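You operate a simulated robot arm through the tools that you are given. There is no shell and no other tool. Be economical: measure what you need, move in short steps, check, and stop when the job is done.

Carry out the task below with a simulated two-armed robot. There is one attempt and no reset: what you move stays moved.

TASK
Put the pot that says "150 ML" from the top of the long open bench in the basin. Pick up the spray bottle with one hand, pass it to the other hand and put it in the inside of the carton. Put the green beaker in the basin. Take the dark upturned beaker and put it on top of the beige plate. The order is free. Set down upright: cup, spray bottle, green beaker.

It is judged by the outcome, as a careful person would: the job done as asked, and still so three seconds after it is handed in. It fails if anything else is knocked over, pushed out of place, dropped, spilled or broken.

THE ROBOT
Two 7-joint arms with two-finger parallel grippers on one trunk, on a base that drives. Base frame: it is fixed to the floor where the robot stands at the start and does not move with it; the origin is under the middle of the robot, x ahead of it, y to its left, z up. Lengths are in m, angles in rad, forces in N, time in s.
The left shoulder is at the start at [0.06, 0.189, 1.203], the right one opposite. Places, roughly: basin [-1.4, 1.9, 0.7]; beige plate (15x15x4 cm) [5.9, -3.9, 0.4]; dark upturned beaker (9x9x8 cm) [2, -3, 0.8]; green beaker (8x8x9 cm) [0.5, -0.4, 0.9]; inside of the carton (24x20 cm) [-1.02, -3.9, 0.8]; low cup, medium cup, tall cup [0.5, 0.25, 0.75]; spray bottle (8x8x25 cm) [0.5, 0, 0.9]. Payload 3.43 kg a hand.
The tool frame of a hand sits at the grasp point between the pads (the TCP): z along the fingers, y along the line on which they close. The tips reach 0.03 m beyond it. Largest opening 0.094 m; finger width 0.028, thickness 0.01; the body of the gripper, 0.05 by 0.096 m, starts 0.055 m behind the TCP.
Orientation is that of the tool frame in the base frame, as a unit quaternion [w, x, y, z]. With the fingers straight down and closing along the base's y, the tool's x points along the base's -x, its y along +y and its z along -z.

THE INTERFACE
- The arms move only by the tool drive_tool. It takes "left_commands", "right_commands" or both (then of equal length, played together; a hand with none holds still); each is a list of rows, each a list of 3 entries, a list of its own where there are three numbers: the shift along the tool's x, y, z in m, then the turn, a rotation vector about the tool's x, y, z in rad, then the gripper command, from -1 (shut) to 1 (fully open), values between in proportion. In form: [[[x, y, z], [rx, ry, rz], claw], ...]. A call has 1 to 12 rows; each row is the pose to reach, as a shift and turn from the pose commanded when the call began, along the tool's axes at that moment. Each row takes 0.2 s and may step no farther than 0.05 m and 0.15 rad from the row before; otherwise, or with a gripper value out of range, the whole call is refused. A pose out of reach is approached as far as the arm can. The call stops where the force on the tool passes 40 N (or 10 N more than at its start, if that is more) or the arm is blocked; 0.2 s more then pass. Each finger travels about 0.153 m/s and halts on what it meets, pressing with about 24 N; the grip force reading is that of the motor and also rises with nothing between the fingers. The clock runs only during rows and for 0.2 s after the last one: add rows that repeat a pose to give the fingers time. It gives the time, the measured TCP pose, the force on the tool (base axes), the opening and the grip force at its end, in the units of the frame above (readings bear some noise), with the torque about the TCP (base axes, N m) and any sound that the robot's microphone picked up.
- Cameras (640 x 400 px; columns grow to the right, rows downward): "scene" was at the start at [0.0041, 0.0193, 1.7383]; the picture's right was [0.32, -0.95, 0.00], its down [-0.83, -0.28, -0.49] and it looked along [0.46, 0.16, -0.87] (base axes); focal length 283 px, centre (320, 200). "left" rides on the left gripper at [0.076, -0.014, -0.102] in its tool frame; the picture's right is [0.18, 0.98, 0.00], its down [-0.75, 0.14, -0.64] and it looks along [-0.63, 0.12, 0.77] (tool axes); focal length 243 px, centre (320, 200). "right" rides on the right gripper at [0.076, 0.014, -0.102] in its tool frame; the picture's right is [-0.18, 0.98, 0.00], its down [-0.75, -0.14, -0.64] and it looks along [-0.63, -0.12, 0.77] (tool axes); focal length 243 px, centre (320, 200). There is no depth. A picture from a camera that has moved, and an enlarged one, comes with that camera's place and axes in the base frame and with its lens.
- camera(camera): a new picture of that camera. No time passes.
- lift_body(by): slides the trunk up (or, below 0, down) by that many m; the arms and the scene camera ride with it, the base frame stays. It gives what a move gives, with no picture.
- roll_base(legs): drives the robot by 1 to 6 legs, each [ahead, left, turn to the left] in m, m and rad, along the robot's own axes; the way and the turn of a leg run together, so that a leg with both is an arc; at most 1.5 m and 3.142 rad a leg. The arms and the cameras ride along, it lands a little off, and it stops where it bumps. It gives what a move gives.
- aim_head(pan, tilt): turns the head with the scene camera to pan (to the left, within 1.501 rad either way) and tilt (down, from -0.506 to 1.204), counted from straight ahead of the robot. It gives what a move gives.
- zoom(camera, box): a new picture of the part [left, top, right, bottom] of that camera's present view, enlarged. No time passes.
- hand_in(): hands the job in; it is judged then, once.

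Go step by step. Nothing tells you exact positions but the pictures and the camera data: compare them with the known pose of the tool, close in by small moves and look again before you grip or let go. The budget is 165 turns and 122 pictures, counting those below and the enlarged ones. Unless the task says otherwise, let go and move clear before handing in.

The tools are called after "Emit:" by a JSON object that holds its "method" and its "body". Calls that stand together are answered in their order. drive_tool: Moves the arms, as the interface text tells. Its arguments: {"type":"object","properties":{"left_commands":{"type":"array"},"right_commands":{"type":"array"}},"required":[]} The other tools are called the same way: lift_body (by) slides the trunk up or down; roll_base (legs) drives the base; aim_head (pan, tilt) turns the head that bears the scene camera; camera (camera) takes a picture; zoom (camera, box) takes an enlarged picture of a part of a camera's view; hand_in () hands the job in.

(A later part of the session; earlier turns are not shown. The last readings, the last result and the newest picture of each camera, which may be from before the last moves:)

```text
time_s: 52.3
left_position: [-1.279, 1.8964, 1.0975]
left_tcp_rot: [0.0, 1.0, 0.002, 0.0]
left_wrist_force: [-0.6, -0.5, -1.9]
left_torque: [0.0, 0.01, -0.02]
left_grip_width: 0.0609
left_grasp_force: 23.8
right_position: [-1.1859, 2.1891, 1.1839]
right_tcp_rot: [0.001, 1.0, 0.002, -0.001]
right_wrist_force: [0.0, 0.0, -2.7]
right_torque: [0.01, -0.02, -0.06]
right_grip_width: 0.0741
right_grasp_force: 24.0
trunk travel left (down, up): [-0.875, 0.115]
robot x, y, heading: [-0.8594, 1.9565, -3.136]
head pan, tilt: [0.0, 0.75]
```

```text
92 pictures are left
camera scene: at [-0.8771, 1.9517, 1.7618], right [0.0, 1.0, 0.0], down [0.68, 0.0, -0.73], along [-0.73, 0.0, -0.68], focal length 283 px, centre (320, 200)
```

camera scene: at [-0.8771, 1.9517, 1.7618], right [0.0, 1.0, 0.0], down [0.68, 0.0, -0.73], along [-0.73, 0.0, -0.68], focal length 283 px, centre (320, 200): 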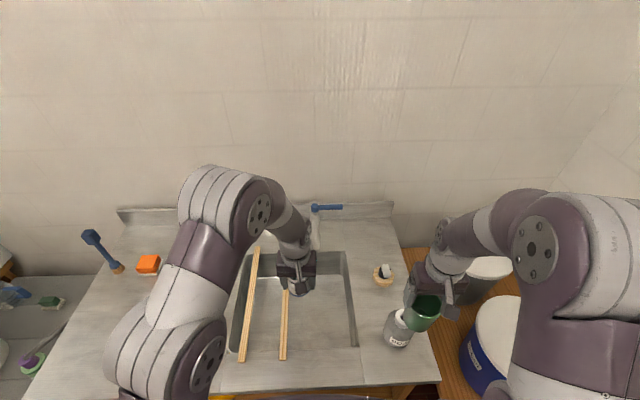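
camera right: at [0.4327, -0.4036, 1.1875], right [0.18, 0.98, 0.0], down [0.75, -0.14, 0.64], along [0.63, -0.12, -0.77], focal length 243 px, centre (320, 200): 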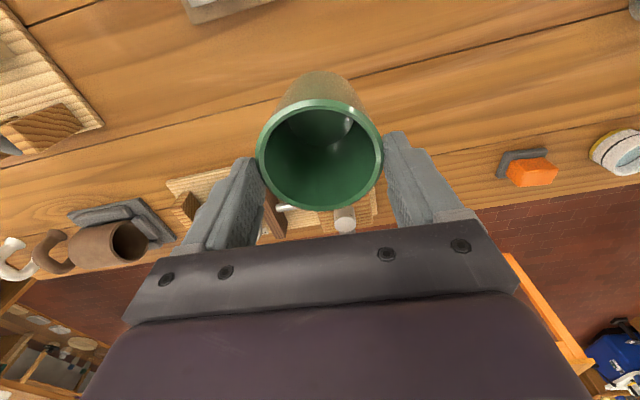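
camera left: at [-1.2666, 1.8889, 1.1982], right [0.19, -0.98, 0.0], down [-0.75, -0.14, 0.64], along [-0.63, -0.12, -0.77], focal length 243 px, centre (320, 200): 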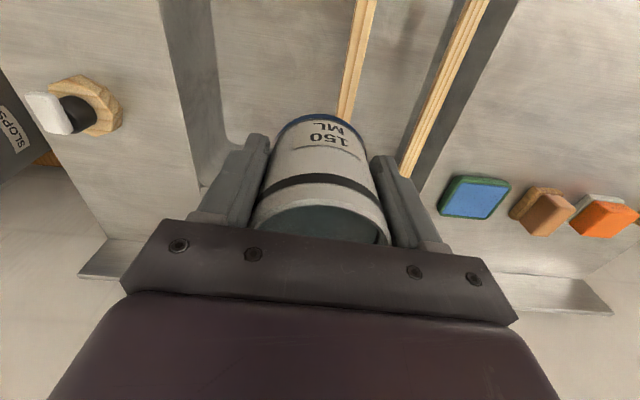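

No bump. Now I take the cup over the free strip to (-1.43, 1.95) while coming down to z 1.0.

Emit:
{"method": "drive_tool", "body": {"left_commands": [[[-0.01, -0.005, 0.01], [0, 0, 0], -1], [[-0.03, -0.012, 0.025], [0, 0, 0], -1], [[-0.05, -0.019, 0.04], [0, 0, 0], -1], [[-0.07, -0.026, 0.055], [0, 0, 0], -1], [[-0.09, -0.033, 0.07], [0, 0, 0], -1], [[-0.11, -0.04, 0.085], [0, 0, 0], -1], [[-0.13, -0.047, 0.095], [0, 0, 0], -1], [[-0.145, -0.053, 0.1], [0, 0, 0], -1], [[-0.15, -0.053, 0.1], [0, 0, 0], -1]]}}

Emit:
{"method": "camera", "body": {"camera": "left"}}

Emit:
{"method": "camera", "body": {"camera": "scene"}}

```text
time_s: 54.3
left_position: [-1.4228, 1.9505, 0.9992]
left_tcp_rot: [0.002, 1.0, 0.002, 0.002]
left_wrist_force: [30.6, 2.4, -2.1]
left_torque: [0.01, 0.59, 0.26]
left_grip_width: 0.0596
left_grasp_force: 24.1
right_position: [-1.183, 2.1911, 1.1848]
right_tcp_rot: [0.0, 1.0, 0.002, -0.001]
right_wrist_force: [-0.2, 0.4, -2.6]
right_torque: [-0.04, 0.0, 0.01]
right_grip_width: 0.0742
right_grasp_force: 23.5
trunk travel left (down, up): [-0.875, 0.115]
robot x, y, heading: [-0.8588, 1.9597, -3.138]
head pan, tilt: [0.0, 0.75]
```

```text
91 pictures are left
camera left: at [-1.3478, 1.9635, 1.1013], right [0.19, -0.98, 0.0], down [-0.76, -0.14, 0.64], along [-0.63, -0.12, -0.77], focal length 243 px, centre (320, 200)
```

left: 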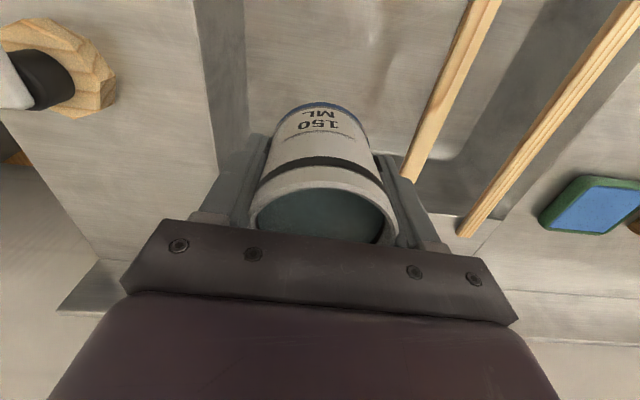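

```text
90 pictures are left
camera scene: at [-0.8704, 1.9535, 1.7618], right [0.0, 1.0, 0.0], down [0.68, 0.0, -0.73], along [-0.73, 0.0, -0.68], focal length 283 px, centre (320, 200)
```

scene: 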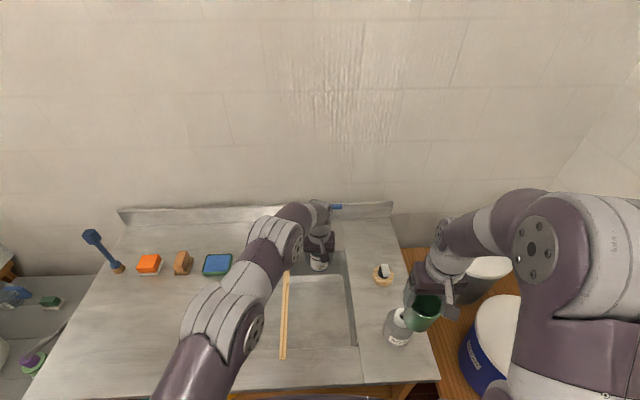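

There is a 30 N push along x, so the hand touches the faucet spout. I back off 4 cm at once and look again.

Emit:
{"method": "drive_tool", "body": {"left_commands": [[[0.01, 0, 0], [0, 0, 0], -1], [[0.025, 0, 0], [0, 0, 0], -1], [[0.04, 0, 0], [0, 0, 0], -1], [[0.05, 0, 0], [0, 0, 0], -1]]}}

Emit:
{"method": "camera", "body": {"camera": "left"}}

Emit:
{"method": "zoom", "body": {"camera": "scene", "box": [220, 180, 420, 305]}}

```text
time_s: 55.3
left_position: [-1.3803, 1.9496, 0.9966]
left_tcp_rot: [0.0, 1.0, 0.002, 0.001]
left_wrist_force: [0.6, -0.2, -1.9]
left_torque: [-0.02, 0.04, -0.02]
left_grip_width: 0.0599
left_grasp_force: 24.3
right_position: [-1.1878, 2.1892, 1.1841]
right_tcp_rot: [0.0, 1.0, 0.001, 0.001]
right_wrist_force: [-0.5, 0.2, -2.4]
right_torque: [0.0, 0.01, -0.02]
right_grip_width: 0.074
right_grasp_force: 24.3
trunk travel left (down, up): [-0.875, 0.115]
robot x, y, heading: [-0.8592, 1.9526, -3.14]
head pan, tilt: [0.0, 0.75]
```

```text
89 pictures are left
camera left: at [-1.3049, 1.9624, 1.0992], right [0.19, -0.98, 0.0], down [-0.75, -0.14, 0.64], along [-0.63, -0.12, -0.77], focal length 243 px, centre (320, 200)
```

left: 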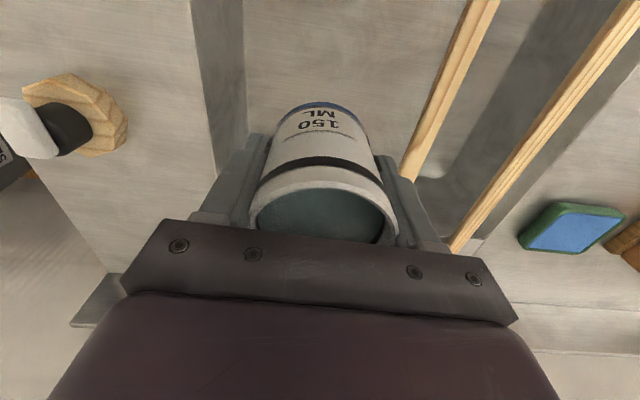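

```text
3.20 times, centred on (320, 242) of scene
camera zoom: at [-0.8792, 1.9528, 1.7618], right [0.0, 1.0, 0.0], down [0.68, 0.0, -0.73], along [-0.73, 0.0, -0.68], focal length 905 px, centre (320, 64)
```

zoom: 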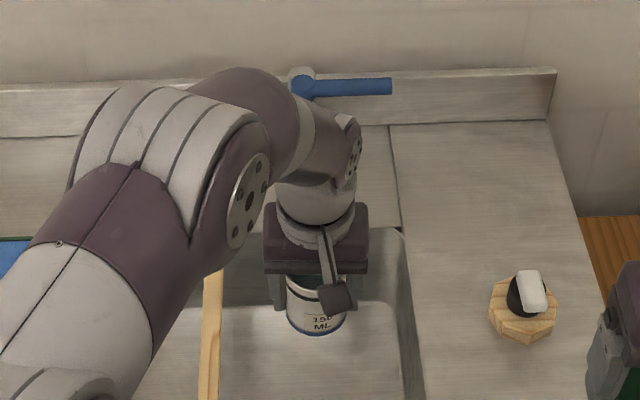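

The spout tip is near x -1.46, so I put the cup at about (-1.385, 1.915) and leave room for the beaker at front right. I shift over and come down into the basin.

Emit:
{"method": "drive_tool", "body": {"left_commands": [[[0, 0.012, 0], [0, 0, 0], -1], [[-0.003, 0.025, 0], [0, 0, 0], -1], [[-0.005, 0.035, 0.01], [0, 0, 0], -1], [[-0.005, 0.035, 0.03], [0, 0, 0], -1], [[-0.005, 0.035, 0.05], [0, 0, 0], -1], [[-0.005, 0.035, 0.07], [0, 0, 0], -1], [[-0.005, 0.035, 0.09], [0, 0, 0], -1], [[-0.005, 0.035, 0.11], [0, 0, 0], -1], [[-0.005, 0.035, 0.13], [0, 0, 0], -1], [[-0.005, 0.035, 0.14], [0, 0, 0], -1], [[-0.005, 0.035, 0.14], [0, 0, 0], -1]]}}

Emit:
{"method": "camera", "body": {"camera": "left"}}

Emit:
{"method": "zoom", "body": {"camera": "scene", "box": [220, 180, 420, 305]}}

```text
time_s: 57.7
left_position: [-1.3834, 1.9133, 0.8576]
left_tcp_rot: [0.0, 1.0, 0.002, 0.0]
left_wrist_force: [-0.5, -0.5, -1.6]
left_torque: [0.02, 0.03, 0.03]
left_grip_width: 0.0596
left_grasp_force: 23.5
right_position: [-1.1869, 2.1903, 1.1838]
right_tcp_rot: [0.0, 1.0, 0.002, 0.0]
right_wrist_force: [0.1, -0.3, -1.4]
right_torque: [-0.01, -0.01, 0.01]
right_grip_width: 0.0741
right_grasp_force: 24.2
trunk travel left (down, up): [-0.875, 0.115]
robot x, y, heading: [-0.8591, 1.9521, -3.138]
head pan, tilt: [0.0, 0.75]
```

```text
87 pictures are left
camera left: at [-1.3074, 1.927, 0.9598], right [0.19, -0.98, 0.0], down [-0.75, -0.14, 0.64], along [-0.63, -0.12, -0.77], focal length 243 px, centre (320, 200)
```

left: 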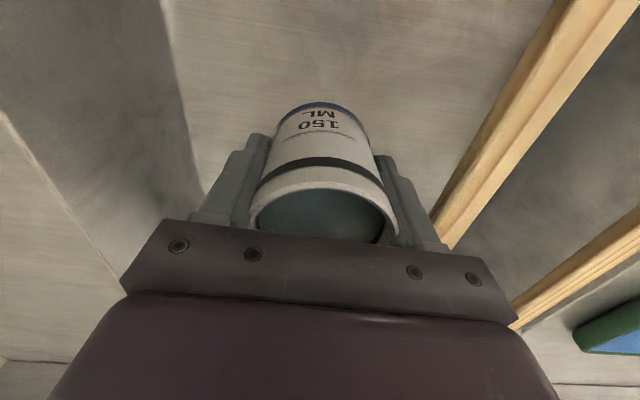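

```text
3.20 times, centred on (320, 242) of scene
camera zoom: at [-0.8782, 1.9528, 1.7618], right [0.0, 1.0, 0.0], down [0.68, 0.0, -0.73], along [-0.73, 0.0, -0.68], focal length 905 px, centre (320, 64)
```

zoom: 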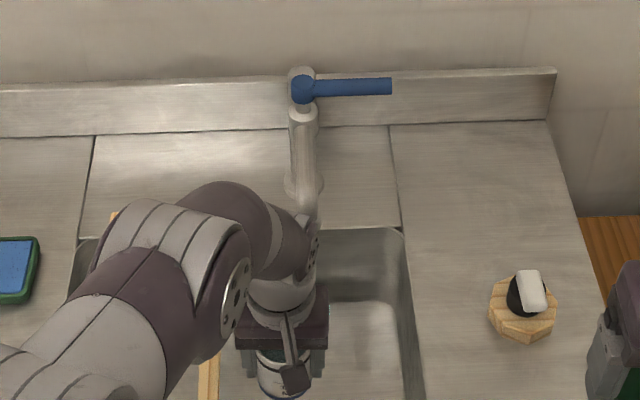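

Clearance to the stick is about 2.5 cm. I continue down, slowing near the floor to feel contact.

Emit:
{"method": "drive_tool", "body": {"left_commands": [[[0, -0.005, 0.02], [0, 0, 0], -1], [[0, -0.005, 0.04], [0, 0, 0], -1], [[0, -0.005, 0.06], [0, 0, 0], -1], [[0, -0.005, 0.08], [0, 0, 0], -1], [[0, -0.005, 0.09], [0, 0, 0], -1], [[0, -0.005, 0.095], [0, 0, 0], -1], [[0, -0.005, 0.1], [0, 0, 0], -1], [[0, -0.005, 0.1], [0, 0, 0], -1]]}}

Emit:
{"method": "camera", "body": {"camera": "left"}}

```text
time_s: 59.7
left_position: [-1.4073, 1.9276, 0.7936]
left_tcp_rot: [-0.006, 1.0, 0.0, -0.02]
left_wrist_force: [1.1, -0.4, -2.1]
left_torque: [-0.04, 0.03, 0.02]
left_grip_width: 0.0597
left_grasp_force: 24.0
left hand out of reach, approached as far as the arm can: row 6, 7, 8
right_position: [-1.1866, 2.1897, 1.1839]
right_tcp_rot: [0.0, 1.0, 0.002, 0.0]
right_wrist_force: [0.3, 0.2, -2.4]
right_torque: [0.03, 0.02, -0.01]
right_grip_width: 0.0737
right_grasp_force: 24.6
trunk travel left (down, up): [-0.875, 0.115]
robot x, y, heading: [-0.8584, 1.9554, -3.134]
head pan, tilt: [0.0, 0.75]
stopped in row 8 (left hand): the arm was blocked; the commanded pose is now the measured one
```

```text
85 pictures are left
camera left: at [-1.3275, 1.9393, 0.8928], right [0.18, -0.98, -0.02], down [-0.73, -0.15, 0.67], along [-0.66, -0.11, -0.74], focal length 243 px, centre (320, 200)
```

left: 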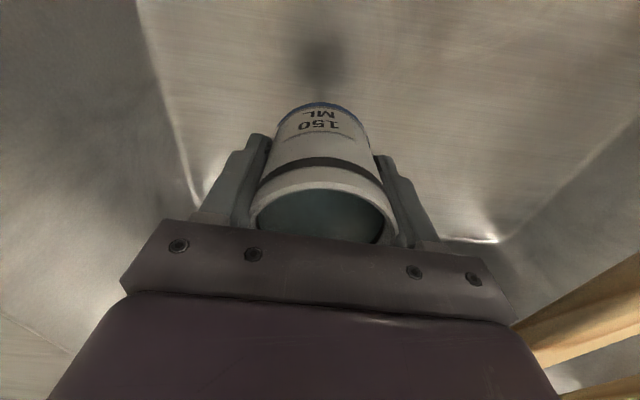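

The arm ran out of reach low down, and the cup is still held above the floor. I straighten the hand, rise a little and then let the trunk lower the arms.

Emit:
{"method": "drive_tool", "body": {"left_commands": [[[0.007, 0.003, -0.015], [-0.004, 0.013, -0.001], -1], [[0.014, 0.006, -0.03], [-0.008, 0.026, -0.002], -1], [[0.022, 0.01, -0.045], [-0.012, 0.04, -0.004], -1], [[0.022, 0.01, -0.045], [-0.012, 0.04, -0.004], -1]]}}

Emit:
{"method": "aim_head", "body": {"pan": 0.5, "tilt": 0.9}}

Emit:
{"method": "camera", "body": {"camera": "scene"}}

```text
time_s: 60.7
left_position: [-1.3835, 1.9151, 0.837]
left_tcp_rot: [0.0, 1.0, 0.002, 0.002]
left_wrist_force: [-0.4, -0.1, -1.3]
left_torque: [-0.02, 0.04, -0.03]
left_grip_width: 0.0595
left_grasp_force: 23.8
right_position: [-1.1871, 2.1897, 1.1841]
right_tcp_rot: [0.0, 1.0, 0.002, -0.001]
right_wrist_force: [-0.1, -0.4, -2.0]
right_torque: [-0.03, 0.01, -0.01]
right_grip_width: 0.074
right_grasp_force: 24.3
trunk travel left (down, up): [-0.875, 0.115]
robot x, y, heading: [-0.857, 1.9514, -3.139]
head pan, tilt: [0.0, 0.75]
```

```text
time_s: 61.6
left_position: [-1.3833, 1.9143, 0.8377]
left_tcp_rot: [0.0, 1.0, 0.003, 0.002]
left_wrist_force: [-1.0, 0.6, -1.8]
left_torque: [0.02, 0.01, 0.0]
left_grip_width: 0.0596
left_grasp_force: 24.1
right_position: [-1.187, 2.1899, 1.1837]
right_tcp_rot: [0.0, 1.0, 0.002, 0.0]
right_wrist_force: [0.4, 0.8, -2.9]
right_torque: [-0.01, -0.01, 0.01]
right_grip_width: 0.074
right_grasp_force: 23.8
trunk travel left (down, up): [-0.875, 0.115]
robot x, y, heading: [-0.8568, 1.9533, -3.14]
head pan, tilt: [0.499, 0.901]
```

```text
84 pictures are left
camera scene: at [-0.8616, 1.9168, 1.7499], right [-0.48, 0.88, 0.0], down [0.69, 0.38, -0.62], along [-0.54, -0.3, -0.78], focal length 283 px, centre (320, 200)
```

scene: 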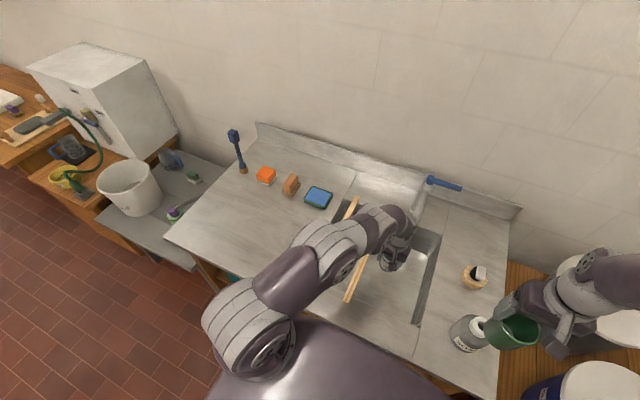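

The arm is nearly straight and well above the counter, so lowering the trunk by 7 cm looks safe.

Emit:
{"method": "lift_body", "body": {"by": -0.07}}

Emit:
{"method": "camera", "body": {"camera": "left"}}

```text
time_s: 62.7
left_position: [-1.3822, 1.9154, 0.7673]
left_tcp_rot: [0.0, 1.0, 0.002, 0.002]
left_wrist_force: [0.2, -0.1, -2.0]
left_torque: [0.01, 0.0, -0.04]
left_grip_width: 0.0594
left_grasp_force: 23.6
right_position: [-1.1868, 2.1896, 1.1146]
right_tcp_rot: [-0.001, 1.0, 0.001, 0.0]
right_wrist_force: [-0.1, 0.3, -3.0]
right_torque: [0.03, 0.03, -0.01]
right_grip_width: 0.0741
right_grasp_force: 24.3
trunk travel left (down, up): [-0.805, 0.185]
robot x, y, heading: [-0.857, 1.9536, -3.141]
head pan, tilt: [0.499, 0.901]
```

```text
83 pictures are left
camera left: at [-1.3076, 1.9287, 0.8694], right [0.19, -0.98, 0.0], down [-0.75, -0.14, 0.64], along [-0.63, -0.12, -0.77], focal length 243 px, centre (320, 200)
```

left: 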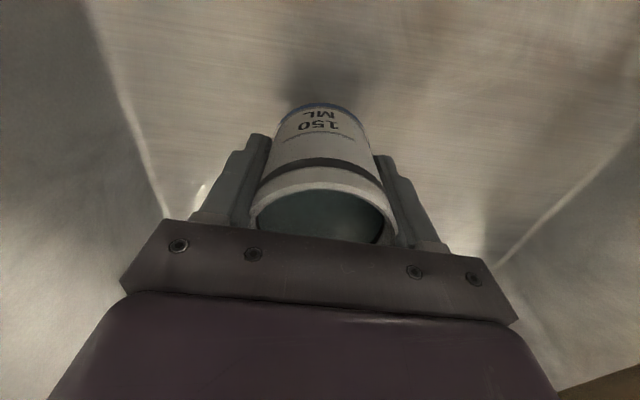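

The cup hangs low in the basin with its shadow close. I lower it a few millimetres at a time to feel the floor.

Emit:
{"method": "drive_tool", "body": {"left_commands": [[[0, 0, 0.004], [0, 0, 0], -1], [[0, 0, 0.008], [0, 0, 0], -1], [[0, 0, 0.012], [0, 0, 0], -1], [[0, 0, 0.016], [0, 0, 0], -1], [[0, 0, 0.02], [0, 0, 0], -1], [[0, 0, 0.023], [0, 0, 0], -1], [[0, 0, 0.026], [0, 0, 0], -1], [[0, 0, 0.029], [0, 0, 0], -1]]}}

Emit:
{"method": "camera", "body": {"camera": "left"}}

```text
time_s: 64.5
left_position: [-1.3828, 1.9143, 0.7389]
left_tcp_rot: [0.0, 1.0, 0.001, 0.001]
left_wrist_force: [0.1, -0.4, -1.8]
left_torque: [0.0, 0.0, 0.04]
left_grip_width: 0.0595
left_grasp_force: 24.1
right_position: [-1.1879, 2.1895, 1.1139]
right_tcp_rot: [0.0, 1.0, 0.001, 0.0]
right_wrist_force: [-0.1, 0.3, -1.4]
right_torque: [-0.02, 0.03, -0.01]
right_grip_width: 0.0741
right_grasp_force: 24.0
trunk travel left (down, up): [-0.805, 0.185]
robot x, y, heading: [-0.8559, 1.9536, -3.138]
head pan, tilt: [0.499, 0.901]
```

```text
82 pictures are left
camera left: at [-1.3079, 1.9287, 0.8406], right [0.19, -0.98, 0.0], down [-0.75, -0.14, 0.64], along [-0.63, -0.12, -0.77], focal length 243 px, centre (320, 200)
```

left: 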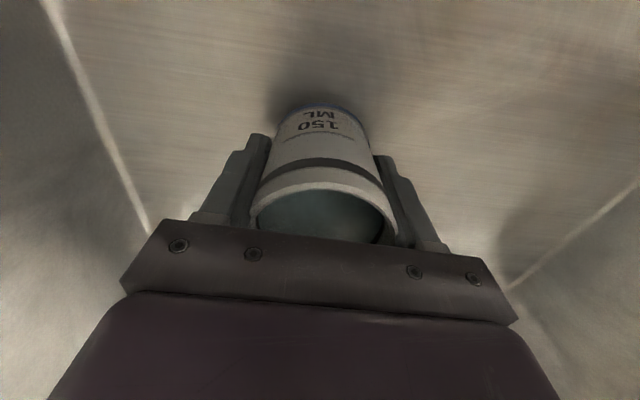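

No contact yet; I go on in small steps.

Emit:
{"method": "drive_tool", "body": {"left_commands": [[[0, 0, 0.003], [0, 0, 0], -1], [[0, 0, 0.006], [0, 0, 0], -1], [[0, 0, 0.009], [0, 0, 0], -1], [[0, 0, 0.012], [0, 0, 0], -1]]}}

Emit:
{"method": "camera", "body": {"camera": "left"}}

```text
time_s: 65.5
left_position: [-1.3829, 1.9157, 0.726]
left_tcp_rot: [0.0, 1.0, 0.002, 0.002]
left_wrist_force: [-0.3, 0.0, -2.3]
left_torque: [0.04, -0.03, -0.03]
left_grip_width: 0.0597
left_grasp_force: 24.1
right_position: [-1.1869, 2.1891, 1.1138]
right_tcp_rot: [-0.001, 1.0, 0.002, 0.0]
right_wrist_force: [0.0, -0.6, -3.0]
right_torque: [0.0, 0.01, 0.02]
right_grip_width: 0.0739
right_grasp_force: 23.8
trunk travel left (down, up): [-0.805, 0.185]
robot x, y, heading: [-0.8559, 1.9525, -3.141]
head pan, tilt: [0.499, 0.901]
```

```text
81 pictures are left
camera left: at [-1.3077, 1.9287, 0.8285], right [0.19, -0.98, 0.0], down [-0.76, -0.14, 0.64], along [-0.63, -0.12, -0.77], focal length 243 px, centre (320, 200)
```

left: 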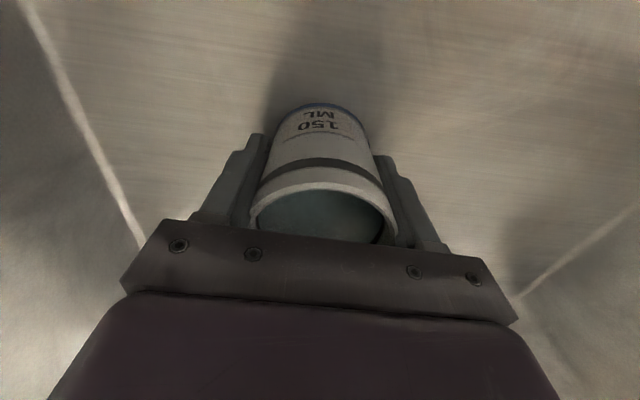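

Still free. The floor should be only millimetres away, so I continue.

Emit:
{"method": "drive_tool", "body": {"left_commands": [[[0, 0, 0.003], [0, 0, 0], -1], [[0, 0, 0.006], [0, 0, 0], -1], [[0, 0, 0.009], [0, 0, 0], -1], [[0, 0, 0.012], [0, 0, 0], -1]]}}

Emit:
{"method": "camera", "body": {"camera": "left"}}

```text
time_s: 66.5
left_position: [-1.3834, 1.9157, 0.7154]
left_tcp_rot: [0.001, 1.0, 0.002, -0.001]
left_wrist_force: [-3.2, 1.3, 18.2]
left_torque: [-0.01, -0.07, -0.05]
left_grip_width: 0.0591
left_grasp_force: 23.6
right_position: [-1.1865, 2.1893, 1.1143]
right_tcp_rot: [-0.001, 1.0, 0.003, 0.0]
right_wrist_force: [0.5, -0.5, -1.9]
right_torque: [0.01, -0.01, 0.02]
right_grip_width: 0.0738
right_grasp_force: 24.2
trunk travel left (down, up): [-0.805, 0.185]
robot x, y, heading: [-0.8599, 1.9556, -3.138]
head pan, tilt: [0.499, 0.901]
```

```text
80 pictures are left
camera left: at [-1.3073, 1.9291, 0.8177], right [0.19, -0.98, 0.0], down [-0.75, -0.14, 0.64], along [-0.63, -0.12, -0.77], focal length 243 px, centre (320, 200)
```

left: 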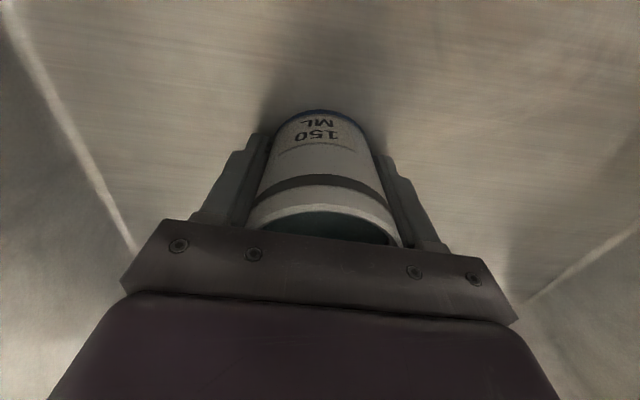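

The floor is met with about 18 N. I ease up slightly, open the fingers gently to about 8 cm and rise straight up.

Emit:
{"method": "drive_tool", "body": {"left_commands": [[[0, 0, -0.001], [0, 0, 0], -1], [[0, 0, -0.002], [0, 0, 0], 0.3], [[0, 0, -0.002], [0, 0, 0], 0.5], [[0, 0, -0.002], [0, 0, 0], 0.75], [[0, 0, -0.002], [0, 0, 0], 0.75], [[0, 0, -0.01], [0, 0, 0], 0.75], [[0, 0, -0.025], [0, 0, 0], 0.75], [[0, 0, -0.045], [0, 0, 0], 0.75], [[0, 0, -0.065], [0, 0, 0], 0.75], [[0, 0, -0.085], [0, 0, 0], 0.75]]}}

Emit:
{"method": "camera", "body": {"camera": "left"}}

```text
time_s: 68.7
left_position: [-1.3826, 1.9147, 0.7983]
left_tcp_rot: [0.001, 1.0, 0.002, 0.002]
left_wrist_force: [0.1, -0.1, 0.4]
left_torque: [0.03, 0.01, -0.01]
left_grip_width: 0.0822
left_grasp_force: 0.2
right_position: [-1.1873, 2.1895, 1.1143]
right_tcp_rot: [0.001, 1.0, 0.003, 0.0]
right_wrist_force: [-0.1, 0.4, -1.8]
right_torque: [0.01, 0.05, 0.01]
right_grip_width: 0.0738
right_grasp_force: 24.0
trunk travel left (down, up): [-0.805, 0.185]
robot x, y, heading: [-0.8545, 1.9573, -3.136]
head pan, tilt: [0.499, 0.901]
```

```text
79 pictures are left
camera left: at [-1.308, 1.9277, 0.9017], right [0.19, -0.98, 0.0], down [-0.76, -0.14, 0.64], along [-0.63, -0.12, -0.77], focal length 243 px, centre (320, 200)
```

left: 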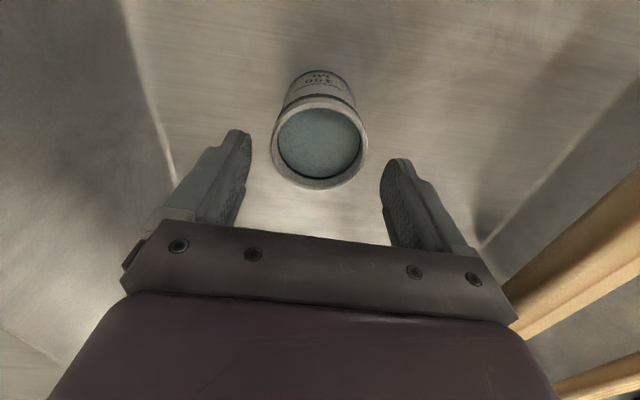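

The cup stands upright in the basin. I raise the left hand out and draw it back out of the way.

Emit:
{"method": "drive_tool", "body": {"left_commands": [[[0, 0, -0.04], [0, 0, 0], 0.75], [[0, 0, -0.08], [0, 0, 0], 0.75], [[0, 0, -0.12], [0, 0, 0], 0.75], [[0, 0, -0.16], [0, 0, 0], 0.75], [[0.01, 0, -0.2], [0, 0, 0], 0.75], [[0.035, 0.025, -0.23], [0, 0, 0], 0.75], [[0.065, 0.055, -0.25], [0, 0, 0], 0.75], [[0.095, 0.09, -0.25], [0, 0, 0], 0.75], [[0.125, 0.125, -0.25], [0, 0, 0], 0.75], [[0.155, 0.16, -0.25], [0, 0, 0], 0.75], [[0.18, 0.19, -0.25], [0, 0, 0], 0.75], [[0.2, 0.21, -0.25], [0, 0, 0], 0.75]]}}

Emit:
{"method": "aim_head", "body": {"pan": 0.0, "tilt": 0.9}}

Emit:
{"method": "camera", "body": {"camera": "scene"}}

```text
time_s: 71.3
left_position: [-1.1819, 1.7042, 1.0483]
left_tcp_rot: [0.0, 1.0, 0.002, 0.002]
left_wrist_force: [-0.1, 0.1, -0.1]
left_torque: [0.02, -0.01, 0.0]
left_grip_width: 0.0825
left_grasp_force: 0.1
right_position: [-1.1858, 2.1884, 1.114]
right_tcp_rot: [0.0, 1.0, 0.001, 0.0]
right_wrist_force: [0.6, -0.3, -1.9]
right_torque: [-0.06, 0.0, 0.01]
right_grip_width: 0.0737
right_grasp_force: 23.9
trunk travel left (down, up): [-0.805, 0.185]
robot x, y, heading: [-0.8564, 1.9536, -3.141]
head pan, tilt: [0.499, 0.901]
```

```text
time_s: 72.3
left_position: [-1.1851, 1.7055, 1.0475]
left_tcp_rot: [0.0, 1.0, 0.001, 0.002]
left_wrist_force: [-0.3, -0.3, -0.3]
left_torque: [0.03, -0.02, 0.01]
left_grip_width: 0.0824
left_grasp_force: 0.2
right_position: [-1.187, 2.1904, 1.1142]
right_tcp_rot: [0.0, 1.0, 0.001, 0.0]
right_wrist_force: [-0.7, -0.4, -2.5]
right_torque: [-0.03, -0.03, 0.03]
right_grip_width: 0.0735
right_grasp_force: 24.5
trunk travel left (down, up): [-0.805, 0.185]
robot x, y, heading: [-0.8523, 1.9496, -3.134]
head pan, tilt: [0.0, 0.901]
```

```text
78 pictures are left
camera scene: at [-0.8706, 1.9527, 1.6799], right [0.0, 1.0, 0.0], down [0.78, 0.0, -0.62], along [-0.62, 0.0, -0.78], focal length 283 px, centre (320, 200)
```

scene: 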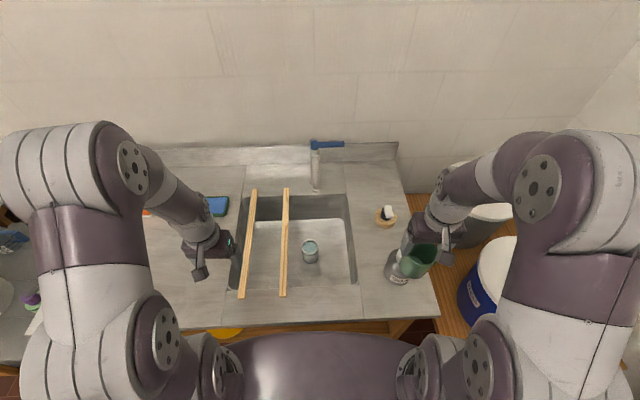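

The cup is standing well clear of the sticks. Now the beaker goes over (-1.305, 1.99), the free front-right part of the basin.

Emit:
{"method": "drive_tool", "body": {"right_commands": [[[-0.01, 0.02, 0], [0, 0, 0], -1], [[-0.025, 0.045, 0], [0, 0, 0], -1], [[-0.04, 0.07, 0], [0, 0, 0], -1], [[-0.055, 0.095, 0], [0, 0, 0], -1], [[-0.07, 0.12, 0], [0, 0, 0], -1], [[-0.085, 0.145, 0], [0, 0, 0], -1], [[-0.1, 0.17, 0.02], [0, 0, 0], -1], [[-0.112, 0.19, 0.04], [0, 0, 0], -1], [[-0.118, 0.2, 0.07], [0, 0, 0], -1], [[-0.118, 0.2, 0.1], [0, 0, 0], -1], [[-0.118, 0.2, 0.12], [0, 0, 0], -1], [[-0.118, 0.2, 0.12], [0, 0, 0], -1]]}}

Emit:
{"method": "camera", "body": {"camera": "right"}}

Emit:
{"method": "zoom", "body": {"camera": "scene", "box": [220, 160, 420, 285]}}

```text
time_s: 74.9
left_position: [-1.1835, 1.705, 1.0485]
left_tcp_rot: [0.0, 1.0, 0.002, 0.001]
left_wrist_force: [-0.7, 0.5, -0.6]
left_torque: [0.0, 0.02, 0.0]
left_grip_width: 0.0822
left_grasp_force: 0.0
right_position: [-1.3047, 1.9891, 0.9944]
right_tcp_rot: [0.0, 1.0, 0.002, 0.0]
right_wrist_force: [-0.3, 0.0, -2.5]
right_torque: [-0.03, -0.02, 0.01]
right_grip_width: 0.0736
right_grasp_force: 24.0
trunk travel left (down, up): [-0.805, 0.185]
robot x, y, heading: [-0.8544, 1.9539, -3.133]
head pan, tilt: [0.0, 0.901]
```

```text
77 pictures are left
camera right: at [-1.2284, 1.9741, 1.0971], right [-0.18, -0.98, 0.0], down [-0.75, 0.14, 0.64], along [-0.63, 0.12, -0.77], focal length 243 px, centre (320, 200)
```

right: 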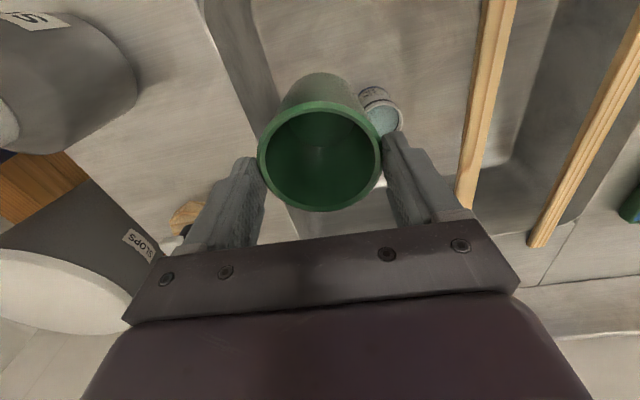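

```text
3.20 times, centred on (320, 222) of scene
camera zoom: at [-0.8703, 1.9527, 1.6799], right [0.0, 1.0, 0.0], down [0.78, 0.0, -0.62], along [-0.62, 0.0, -0.78], focal length 905 px, centre (320, 128)
```

zoom: 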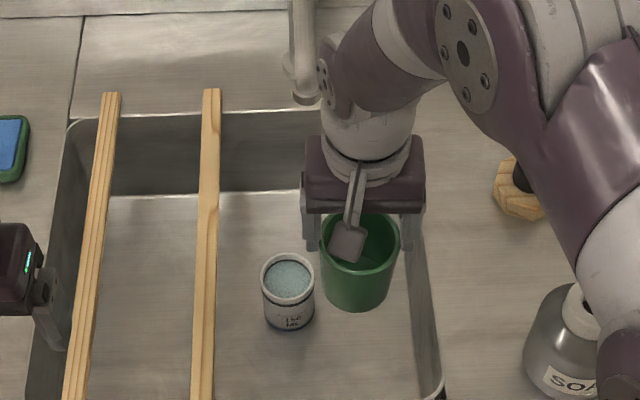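

There is clearance between the beaker and the cup. I lower the beaker into the basin.

Emit:
{"method": "drive_tool", "body": {"right_commands": [[[0, 0, 0.03], [0, 0, 0], -1], [[0, 0, 0.06], [0, 0, 0], -1], [[0, 0, 0.09], [0, 0, 0], -1], [[0, 0, 0.12], [0, 0, 0], -1], [[0, 0, 0.15], [0, 0, 0], -1], [[0, 0, 0.18], [0, 0, 0], -1], [[0, 0, 0.205], [0, 0, 0], -1], [[0, 0, 0.225], [0, 0, 0], -1], [[0, 0, 0.235], [0, 0, 0], -1], [[0, 0, 0.24], [0, 0, 0], -1], [[0, 0, 0.245], [0, 0, 0], -1]]}}

Emit:
{"method": "camera", "body": {"camera": "right"}}

```text
time_s: 76.7
left_position: [-1.1812, 1.7065, 1.0487]
left_tcp_rot: [-0.001, 1.0, 0.001, 0.001]
left_wrist_force: [-0.4, -0.8, -0.7]
left_torque: [0.0, 0.0, -0.02]
left_grip_width: 0.0825
left_grasp_force: 0.1
right_position: [-1.3057, 1.9878, 0.7733]
right_tcp_rot: [0.0, 1.0, 0.001, -0.003]
right_wrist_force: [12.1, 1.9, 28.9]
right_torque: [-0.29, -0.46, 0.17]
right_grip_width: 0.0731
right_grasp_force: 24.0
trunk travel left (down, up): [-0.805, 0.185]
robot x, y, heading: [-0.8574, 1.9532, -3.14]
head pan, tilt: [0.0, 0.901]
stopped in row 9 (right hand): the force on the tool passed its limit (the readings are from after the stop); the commanded pose is now the measured one
```

```text
75 pictures are left
camera right: at [-1.2294, 1.9737, 0.8763], right [-0.18, -0.98, 0.0], down [-0.75, 0.14, 0.65], along [-0.64, 0.11, -0.76], focal length 243 px, centre (320, 200)
```

right: 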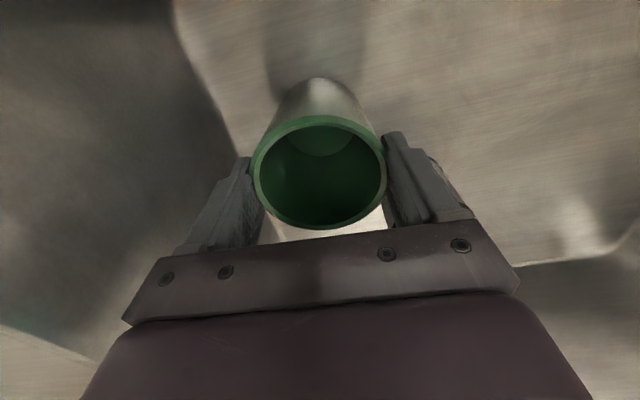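

The right hand met something at z 0.773. I check from the scene camera what it is before going on.

Emit:
{"method": "zoom", "body": {"camera": "scene", "box": [250, 180, 410, 280]}}

Emit:
{"method": "zoom", "body": {"camera": "right", "box": [180, 30, 500, 230]}}

```text
4.00 times, centred on (330, 230) of scene
camera zoom: at [-0.8658, 1.9528, 1.6804], right [0.0, 1.0, 0.0], down [0.78, 0.0, -0.62], along [-0.62, 0.0, -0.78], focal length 1132 px, centre (280, 80)
```

zoom: 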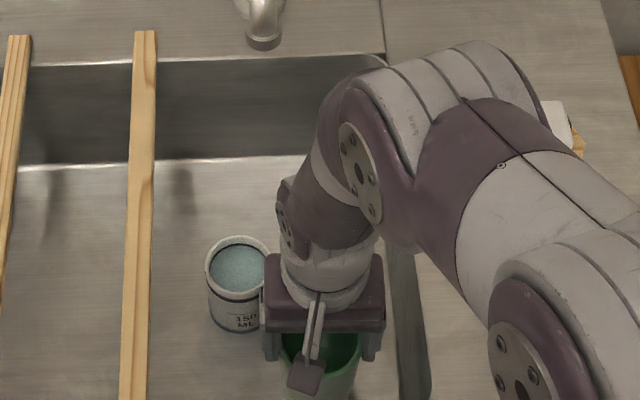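

```text
2.00 times, centred on (340, 130) of right
camera zoom: at [-1.2294, 1.9737, 0.8763], right [-0.18, -0.98, 0.0], down [-0.75, 0.14, 0.65], along [-0.64, 0.11, -0.76], focal length 485 px, centre (280, 340)
```

zoom: 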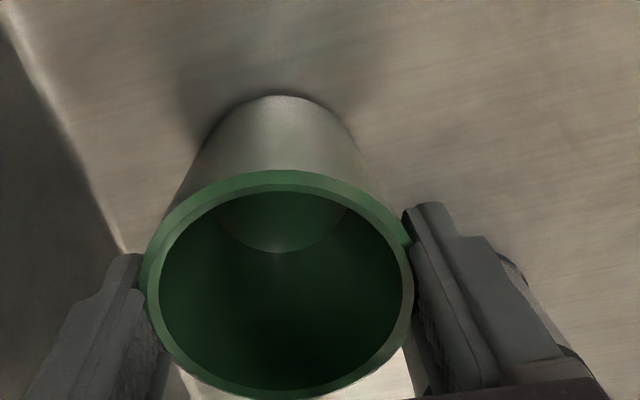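

The beaker's base sits on the basin floor with a tight contact shadow, so that was the floor. I ease up, open the fingers gently and rise.

Emit:
{"method": "drive_tool", "body": {"right_commands": [[[0, 0, -0.002], [0, 0, 0], -1], [[0, 0, -0.003], [0, 0, 0], 0.55], [[0, 0, -0.003], [0, 0, 0], 0.7], [[0, 0, -0.003], [0, 0, 0], 0.85], [[0, 0, -0.003], [0, 0, 0], 0.85], [[0, 0, -0.015], [0, 0, 0], 0.85], [[0, 0, -0.035], [0, 0, 0], 0.85], [[0, 0, -0.06], [0, 0, 0], 0.85], [[0, 0, -0.09], [0, 0, 0], 0.85]]}}

Emit:
{"method": "camera", "body": {"camera": "right"}}

```text
time_s: 78.7
left_position: [-1.1841, 1.7045, 1.0477]
left_tcp_rot: [0.001, 1.0, 0.001, 0.0]
left_wrist_force: [-0.2, -0.4, 0.0]
left_torque: [-0.02, 0.01, 0.02]
left_grip_width: 0.0822
left_grasp_force: 0.0
right_position: [-1.307, 1.9904, 0.862]
right_tcp_rot: [0.001, 1.0, 0.001, -0.002]
right_wrist_force: [0.0, -0.4, 0.5]
right_torque: [0.02, -0.02, 0.01]
right_grip_width: 0.0869
right_grasp_force: 0.1
trunk travel left (down, up): [-0.805, 0.185]
robot x, y, heading: [-0.8574, 1.9576, -3.142]
head pan, tilt: [0.0, 0.901]
```

```text
72 pictures are left
camera right: at [-1.2302, 1.9749, 0.9638], right [-0.18, -0.98, 0.0], down [-0.75, 0.14, 0.64], along [-0.63, 0.12, -0.76], focal length 243 px, centre (320, 200)
```

right: 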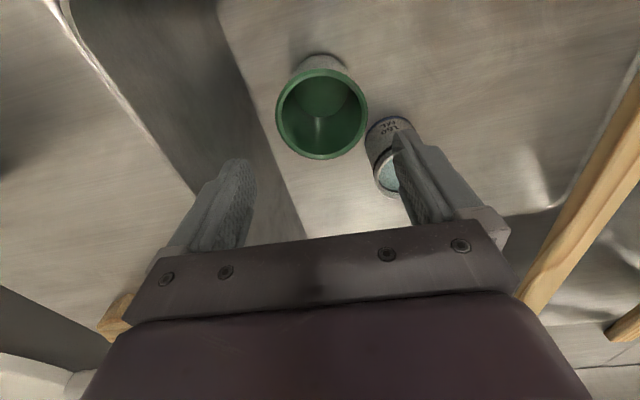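

Both items stand upright in the basin. I raise the right hand out, restore the trunk height and back away.

Emit:
{"method": "drive_tool", "body": {"right_commands": [[[0, 0, -0.04], [0, 0, 0], 0.85], [[0, 0, -0.08], [0, 0, 0], 0.85], [[0, 0, -0.12], [0, 0, 0], 0.85], [[0, 0, -0.16], [0, 0, 0], 0.85], [[0, 0, -0.2], [0, 0, 0], 1], [[0.03, -0.03, -0.22], [0, 0, 0], 1], [[0.06, -0.06, -0.24], [0, 0, 0], 1], [[0.09, -0.09, -0.24], [0, 0, 0], 1], [[0.12, -0.12, -0.24], [0, 0, 0], 1]], "left_commands": [[[0, 0, 0], [0, 0, 0], 1], [[0, 0, 0], [0, 0, 0], 1], [[0, 0, 0], [0, 0, 0], 1], [[0, 0, 0], [0, 0, 0], 1], [[0, 0, 0], [0, 0, 0], 1], [[0, 0, 0], [0, 0, 0], 1], [[0, 0, 0], [0, 0, 0], 1], [[0, 0, 0], [0, 0, 0], 1], [[0, 0, 0], [0, 0, 0], 1]]}}

Emit:
{"method": "lift_body", "body": {"by": 0.07}}

Emit:
{"method": "camera", "body": {"camera": "scene"}}

```text
time_s: 80.7
left_position: [-1.1831, 1.706, 1.0487]
left_tcp_rot: [0.0, 1.0, 0.001, 0.001]
left_wrist_force: [0.6, 0.4, -0.3]
left_torque: [-0.03, -0.02, 0.0]
left_grip_width: 0.0936
left_grasp_force: 0.0
right_position: [-1.1848, 2.1095, 1.1016]
right_tcp_rot: [0.001, 1.0, 0.001, -0.002]
right_wrist_force: [0.7, 1.2, 0.0]
right_torque: [-0.01, -0.01, -0.01]
right_grip_width: 0.0939
right_grasp_force: 0.1
trunk travel left (down, up): [-0.805, 0.185]
robot x, y, heading: [-0.8579, 1.955, -3.14]
head pan, tilt: [0.0, 0.901]
```

```text
time_s: 81.8
left_position: [-1.1832, 1.7049, 1.1177]
left_tcp_rot: [0.0, 1.0, 0.002, 0.001]
left_wrist_force: [0.3, 0.4, 0.7]
left_torque: [0.01, 0.02, 0.02]
left_grip_width: 0.0937
left_grasp_force: 0.1
right_position: [-1.187, 2.1087, 1.1724]
right_tcp_rot: [0.001, 1.0, 0.002, -0.002]
right_wrist_force: [-0.6, 0.3, -0.4]
right_torque: [0.02, 0.0, 0.0]
right_grip_width: 0.0937
right_grasp_force: 0.1
trunk travel left (down, up): [-0.875, 0.115]
robot x, y, heading: [-0.8593, 1.9566, -3.14]
head pan, tilt: [0.0, 0.901]
```

```text
71 pictures are left
camera scene: at [-0.8701, 1.9529, 1.7499], right [0.0, 1.0, 0.0], down [0.78, 0.0, -0.62], along [-0.62, 0.0, -0.78], focal length 283 px, centre (320, 200)
```

scene: 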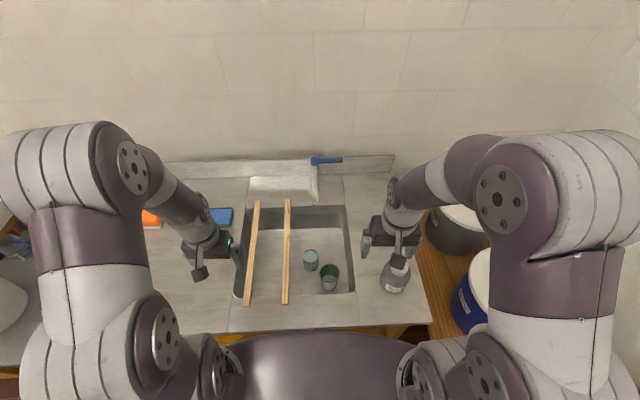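

Both pots are in the basin and nothing else moved. I drive back toward the long bench for the spray bottle, stopping about 0.3 m short of the original spot.

Emit:
{"method": "roll_base", "body": {"legs": [[-0.46, 0, 0], [0, 0, -1.575], [-1.2, 0, 0], [-0.74, 0, 0], [0, 0, -1.571]]}}

Emit:
{"method": "aim_head", "body": {"pan": 0, "tilt": 0.8}}

Emit:
{"method": "camera", "body": {"camera": "scene"}}

```text
time_s: 101.5
left_position: [-0.0775, 0.2628, 1.1186]
left_tcp_rot: [-0.002, 0.023, 1.0, 0.0]
left_wrist_force: [-0.6, 0.6, -0.3]
left_torque: [0.0, 0.01, 0.0]
left_grip_width: 0.0938
left_grasp_force: 0.1
right_position: [-0.0953, -0.1397, 1.1721]
right_tcp_rot: [0.002, 0.023, 1.0, 0.001]
right_wrist_force: [-0.2, -0.3, 0.2]
right_torque: [-0.04, -0.03, -0.03]
right_grip_width: 0.0944
right_grasp_force: 0.0
trunk travel left (down, up): [-0.875, 0.115]
robot x, y, heading: [-0.4161, 0.0289, -0.045]
head pan, tilt: [0.0, 0.901]
```

```text
time_s: 102.1
left_position: [-0.0788, 0.2628, 1.1176]
left_tcp_rot: [-0.002, 0.023, 1.0, 0.0]
left_wrist_force: [0.1, -0.2, -1.0]
left_torque: [0.01, 0.01, 0.01]
left_grip_width: 0.094
left_grasp_force: 0.1
right_position: [-0.0956, -0.1405, 1.1725]
right_tcp_rot: [0.002, 0.023, 1.0, 0.001]
right_wrist_force: [-0.3, -0.4, 0.4]
right_torque: [0.02, -0.01, 0.0]
right_grip_width: 0.0941
right_grasp_force: 0.2
trunk travel left (down, up): [-0.875, 0.115]
robot x, y, heading: [-0.4125, 0.0318, -0.047]
head pan, tilt: [0.0, 0.799]
```

```text
70 pictures are left
camera scene: at [-0.3949, 0.0275, 1.7578], right [-0.05, -1.0, 0.0], down [-0.72, 0.03, -0.7], along [0.7, -0.03, -0.72], focal length 283 px, centre (320, 200)
```

scene: 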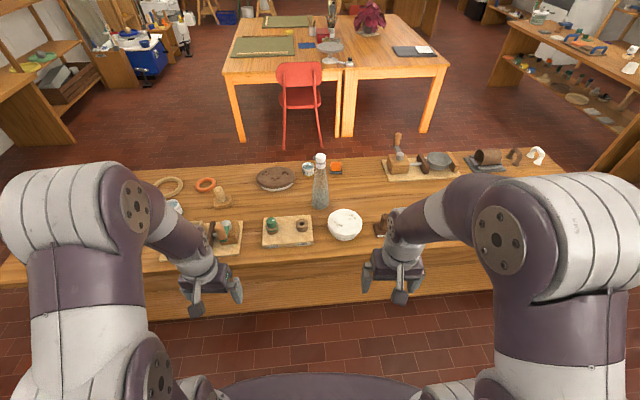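

The spray bottle stands at about (0.505, -0.01). I straighten the heading and take a closer look at it.

Emit:
{"method": "roll_base", "body": {"legs": [[0.1, 0, 0.046]]}}

Emit:
{"method": "zoom", "body": {"camera": "scene", "box": [240, 130, 400, 230]}}

```text
time_s: 103.3
left_position: [0.0078, 0.2763, 1.1189]
left_tcp_rot: [-0.001, -0.001, 1.0, 0.0]
left_wrist_force: [-0.3, 0.1, -0.5]
left_torque: [-0.01, 0.03, 0.01]
left_grip_width: 0.0937
left_grasp_force: 0.0
right_position: [0.0107, -0.1266, 1.1724]
right_tcp_rot: [0.002, -0.002, 1.0, 0.001]
right_wrist_force: [-0.3, 0.4, 0.7]
right_torque: [-0.02, -0.01, 0.0]
right_grip_width: 0.0942
right_grasp_force: 0.0
trunk travel left (down, up): [-0.875, 0.115]
robot x, y, heading: [-0.3165, 0.0293, 0.001]
head pan, tilt: [0.0, 0.799]
```

```text
4.00 times, centred on (320, 180) of scene
camera zoom: at [-0.2971, 0.026, 1.7579], right [0.0, -1.0, 0.0], down [-0.72, 0.0, -0.7], along [0.7, 0.0, -0.72], focal length 1132 px, centre (320, 280)
```

zoom: 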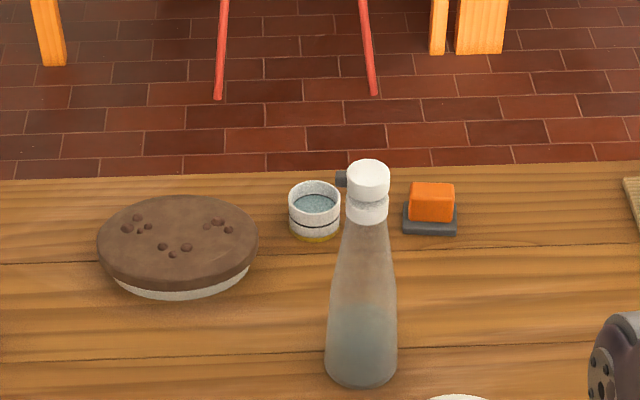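

The bottle axis is near (0.506, -0.019), about 0.06 m wide at z 0.91, with a small nozzle pointing to +y. I plan to take it with the right hand reaching forward (tilted), then hand over to the left from above. First I drive in a bit and tilt the right hand well short of the bottle.

Emit:
{"method": "roll_base", "body": {"legs": [[0.1, 0, 0]]}}

Emit:
{"method": "drive_tool", "body": {"right_commands": [[[-0.024, 0.012, 0.0], [0, -0.11, 0], 1], [[-0.048, 0.024, 0.0], [0, -0.22, 0], 1], [[-0.072, 0.036, 0.0], [0, -0.33, 0], 1], [[-0.096, 0.048, 0.01], [0, -0.44, 0], 1], [[-0.12, 0.06, 0.02], [0, -0.55, 0], 1], [[-0.144, 0.072, 0.03], [0, -0.66, 0], 1], [[-0.168, 0.084, 0.045], [0, -0.77, 0], 1], [[-0.192, 0.096, 0.06], [0, -0.88, 0], 1], [[-0.21, 0.108, 0.08], [0, -0.98, 0], 1], [[-0.22, 0.108, 0.1], [0, -1.047, 0], 1]]}}

Emit:
{"method": "camera", "body": {"camera": "scene"}}

Emit:
{"method": "camera", "body": {"camera": "right"}}

```text
time_s: 104.4
left_position: [0.1061, 0.2764, 1.1185]
left_tcp_rot: [-0.001, -0.001, 1.0, 0.0]
left_wrist_force: [-0.6, -0.3, 0.1]
left_torque: [0.0, 0.0, 0.02]
left_grip_width: 0.0939
left_grasp_force: 0.0
right_position: [0.1097, -0.1257, 1.1721]
right_tcp_rot: [0.002, -0.001, 1.0, 0.001]
right_wrist_force: [-0.1, 0.5, -0.6]
right_torque: [-0.04, -0.05, -0.01]
right_grip_width: 0.094
right_grasp_force: 0.0
trunk travel left (down, up): [-0.875, 0.115]
robot x, y, heading: [-0.218, 0.0272, 0.005]
head pan, tilt: [0.0, 0.799]
```

```text
time_s: 106.6
left_position: [0.1093, 0.2773, 1.1183]
left_tcp_rot: [-0.001, -0.001, 1.0, 0.0]
left_wrist_force: [0.1, 0.5, -0.2]
left_torque: [-0.02, 0.0, -0.02]
left_grip_width: 0.0939
left_grasp_force: 0.0
right_position: [0.3315, -0.0174, 1.0743]
right_tcp_rot: [0.502, -0.001, 0.865, 0.001]
right_wrist_force: [-0.1, -0.9, -1.0]
right_torque: [0.03, 0.0, -0.04]
right_grip_width: 0.0938
right_grasp_force: 0.0
trunk travel left (down, up): [-0.875, 0.115]
robot x, y, heading: [-0.219, 0.0293, 0.002]
head pan, tilt: [0.0, 0.799]
```

```text
68 pictures are left
camera scene: at [-0.1965, 0.0263, 1.7578], right [0.0, -1.0, 0.0], down [-0.72, 0.0, -0.7], along [0.7, 0.0, -0.72], focal length 283 px, centre (320, 200)
```

scene: 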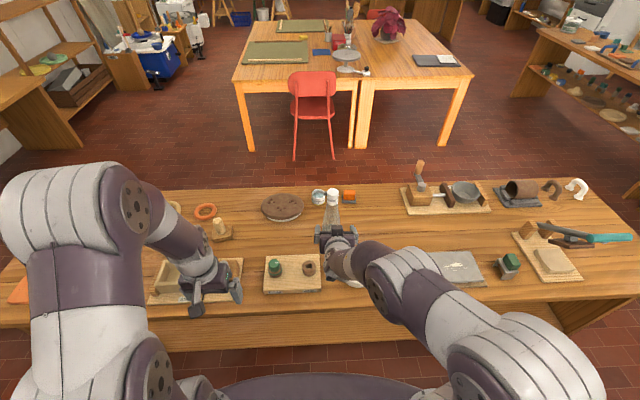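

```text
67 pictures are left
camera right: at [0.2051, -0.0043, 1.0588], right [0.09, 0.98, 0.16], down [-0.18, -0.14, 0.97], along [0.98, -0.12, 0.17], focal length 243 px, centre (320, 200)
```

right: 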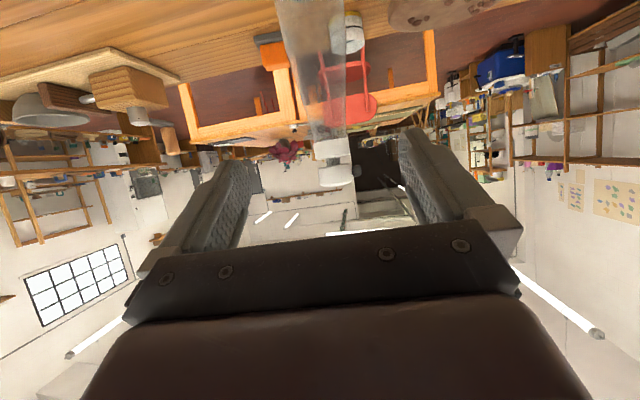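

The right hand is aimed forward and aligned in y with the bottle. I lower it to z about 0.915, still 13 cm short of the bottle.

Emit:
{"method": "drive_tool", "body": {"right_commands": [[[0.03, 0, 0.017], [0, 0, 0], 1], [[0.06, 0, 0.034], [0, 0, 0], 1], [[0.09, 0, 0.052], [0, 0, 0], 1], [[0.115, 0, 0.067], [0, 0, 0], 1], [[0.1386, 0, 0.08], [0, 0, 0], 1], [[0.1386, 0, 0.08], [0, 0, 0], 1]]}}

Emit:
{"method": "camera", "body": {"camera": "right"}}

Emit:
{"method": "camera", "body": {"camera": "scene"}}

```text
time_s: 108.0
left_position: [0.1082, 0.2761, 1.1179]
left_tcp_rot: [-0.001, -0.001, 1.0, 0.0]
left_wrist_force: [-0.6, 0.4, 0.0]
left_torque: [0.01, -0.02, -0.01]
left_grip_width: 0.094
left_grasp_force: 0.1
right_position: [0.3313, -0.0183, 0.9122]
right_tcp_rot: [0.502, 0.001, 0.865, 0.0]
right_wrist_force: [-0.2, -0.1, 0.0]
right_torque: [0.0, 0.03, 0.0]
right_grip_width: 0.0936
right_grasp_force: 0.1
trunk travel left (down, up): [-0.875, 0.115]
robot x, y, heading: [-0.2206, 0.029, 0.0]
head pan, tilt: [0.0, 0.799]
```

```text
66 pictures are left
camera right: at [0.2052, -0.0052, 0.8972], right [0.09, 0.98, 0.16], down [-0.18, -0.14, 0.97], along [0.98, -0.12, 0.17], focal length 243 px, centre (320, 200)
```

right: 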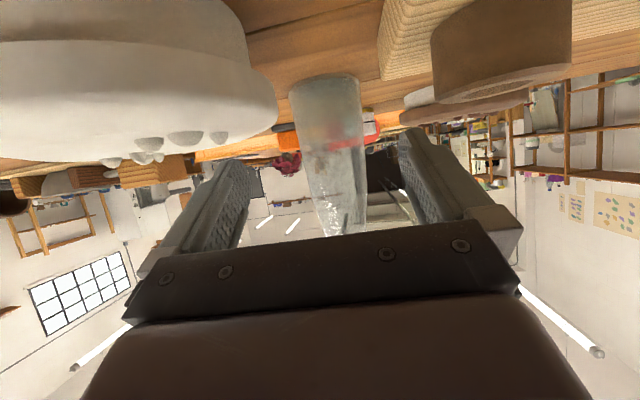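

```text
65 pictures are left
camera scene: at [-0.1975, 0.0266, 1.7578], right [0.0, -1.0, 0.0], down [-0.72, 0.0, -0.7], along [0.7, 0.0, -0.72], focal length 283 px, centre (320, 200)
```

scene: 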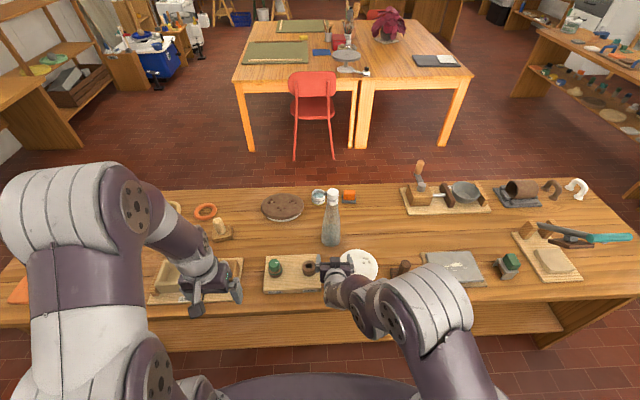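

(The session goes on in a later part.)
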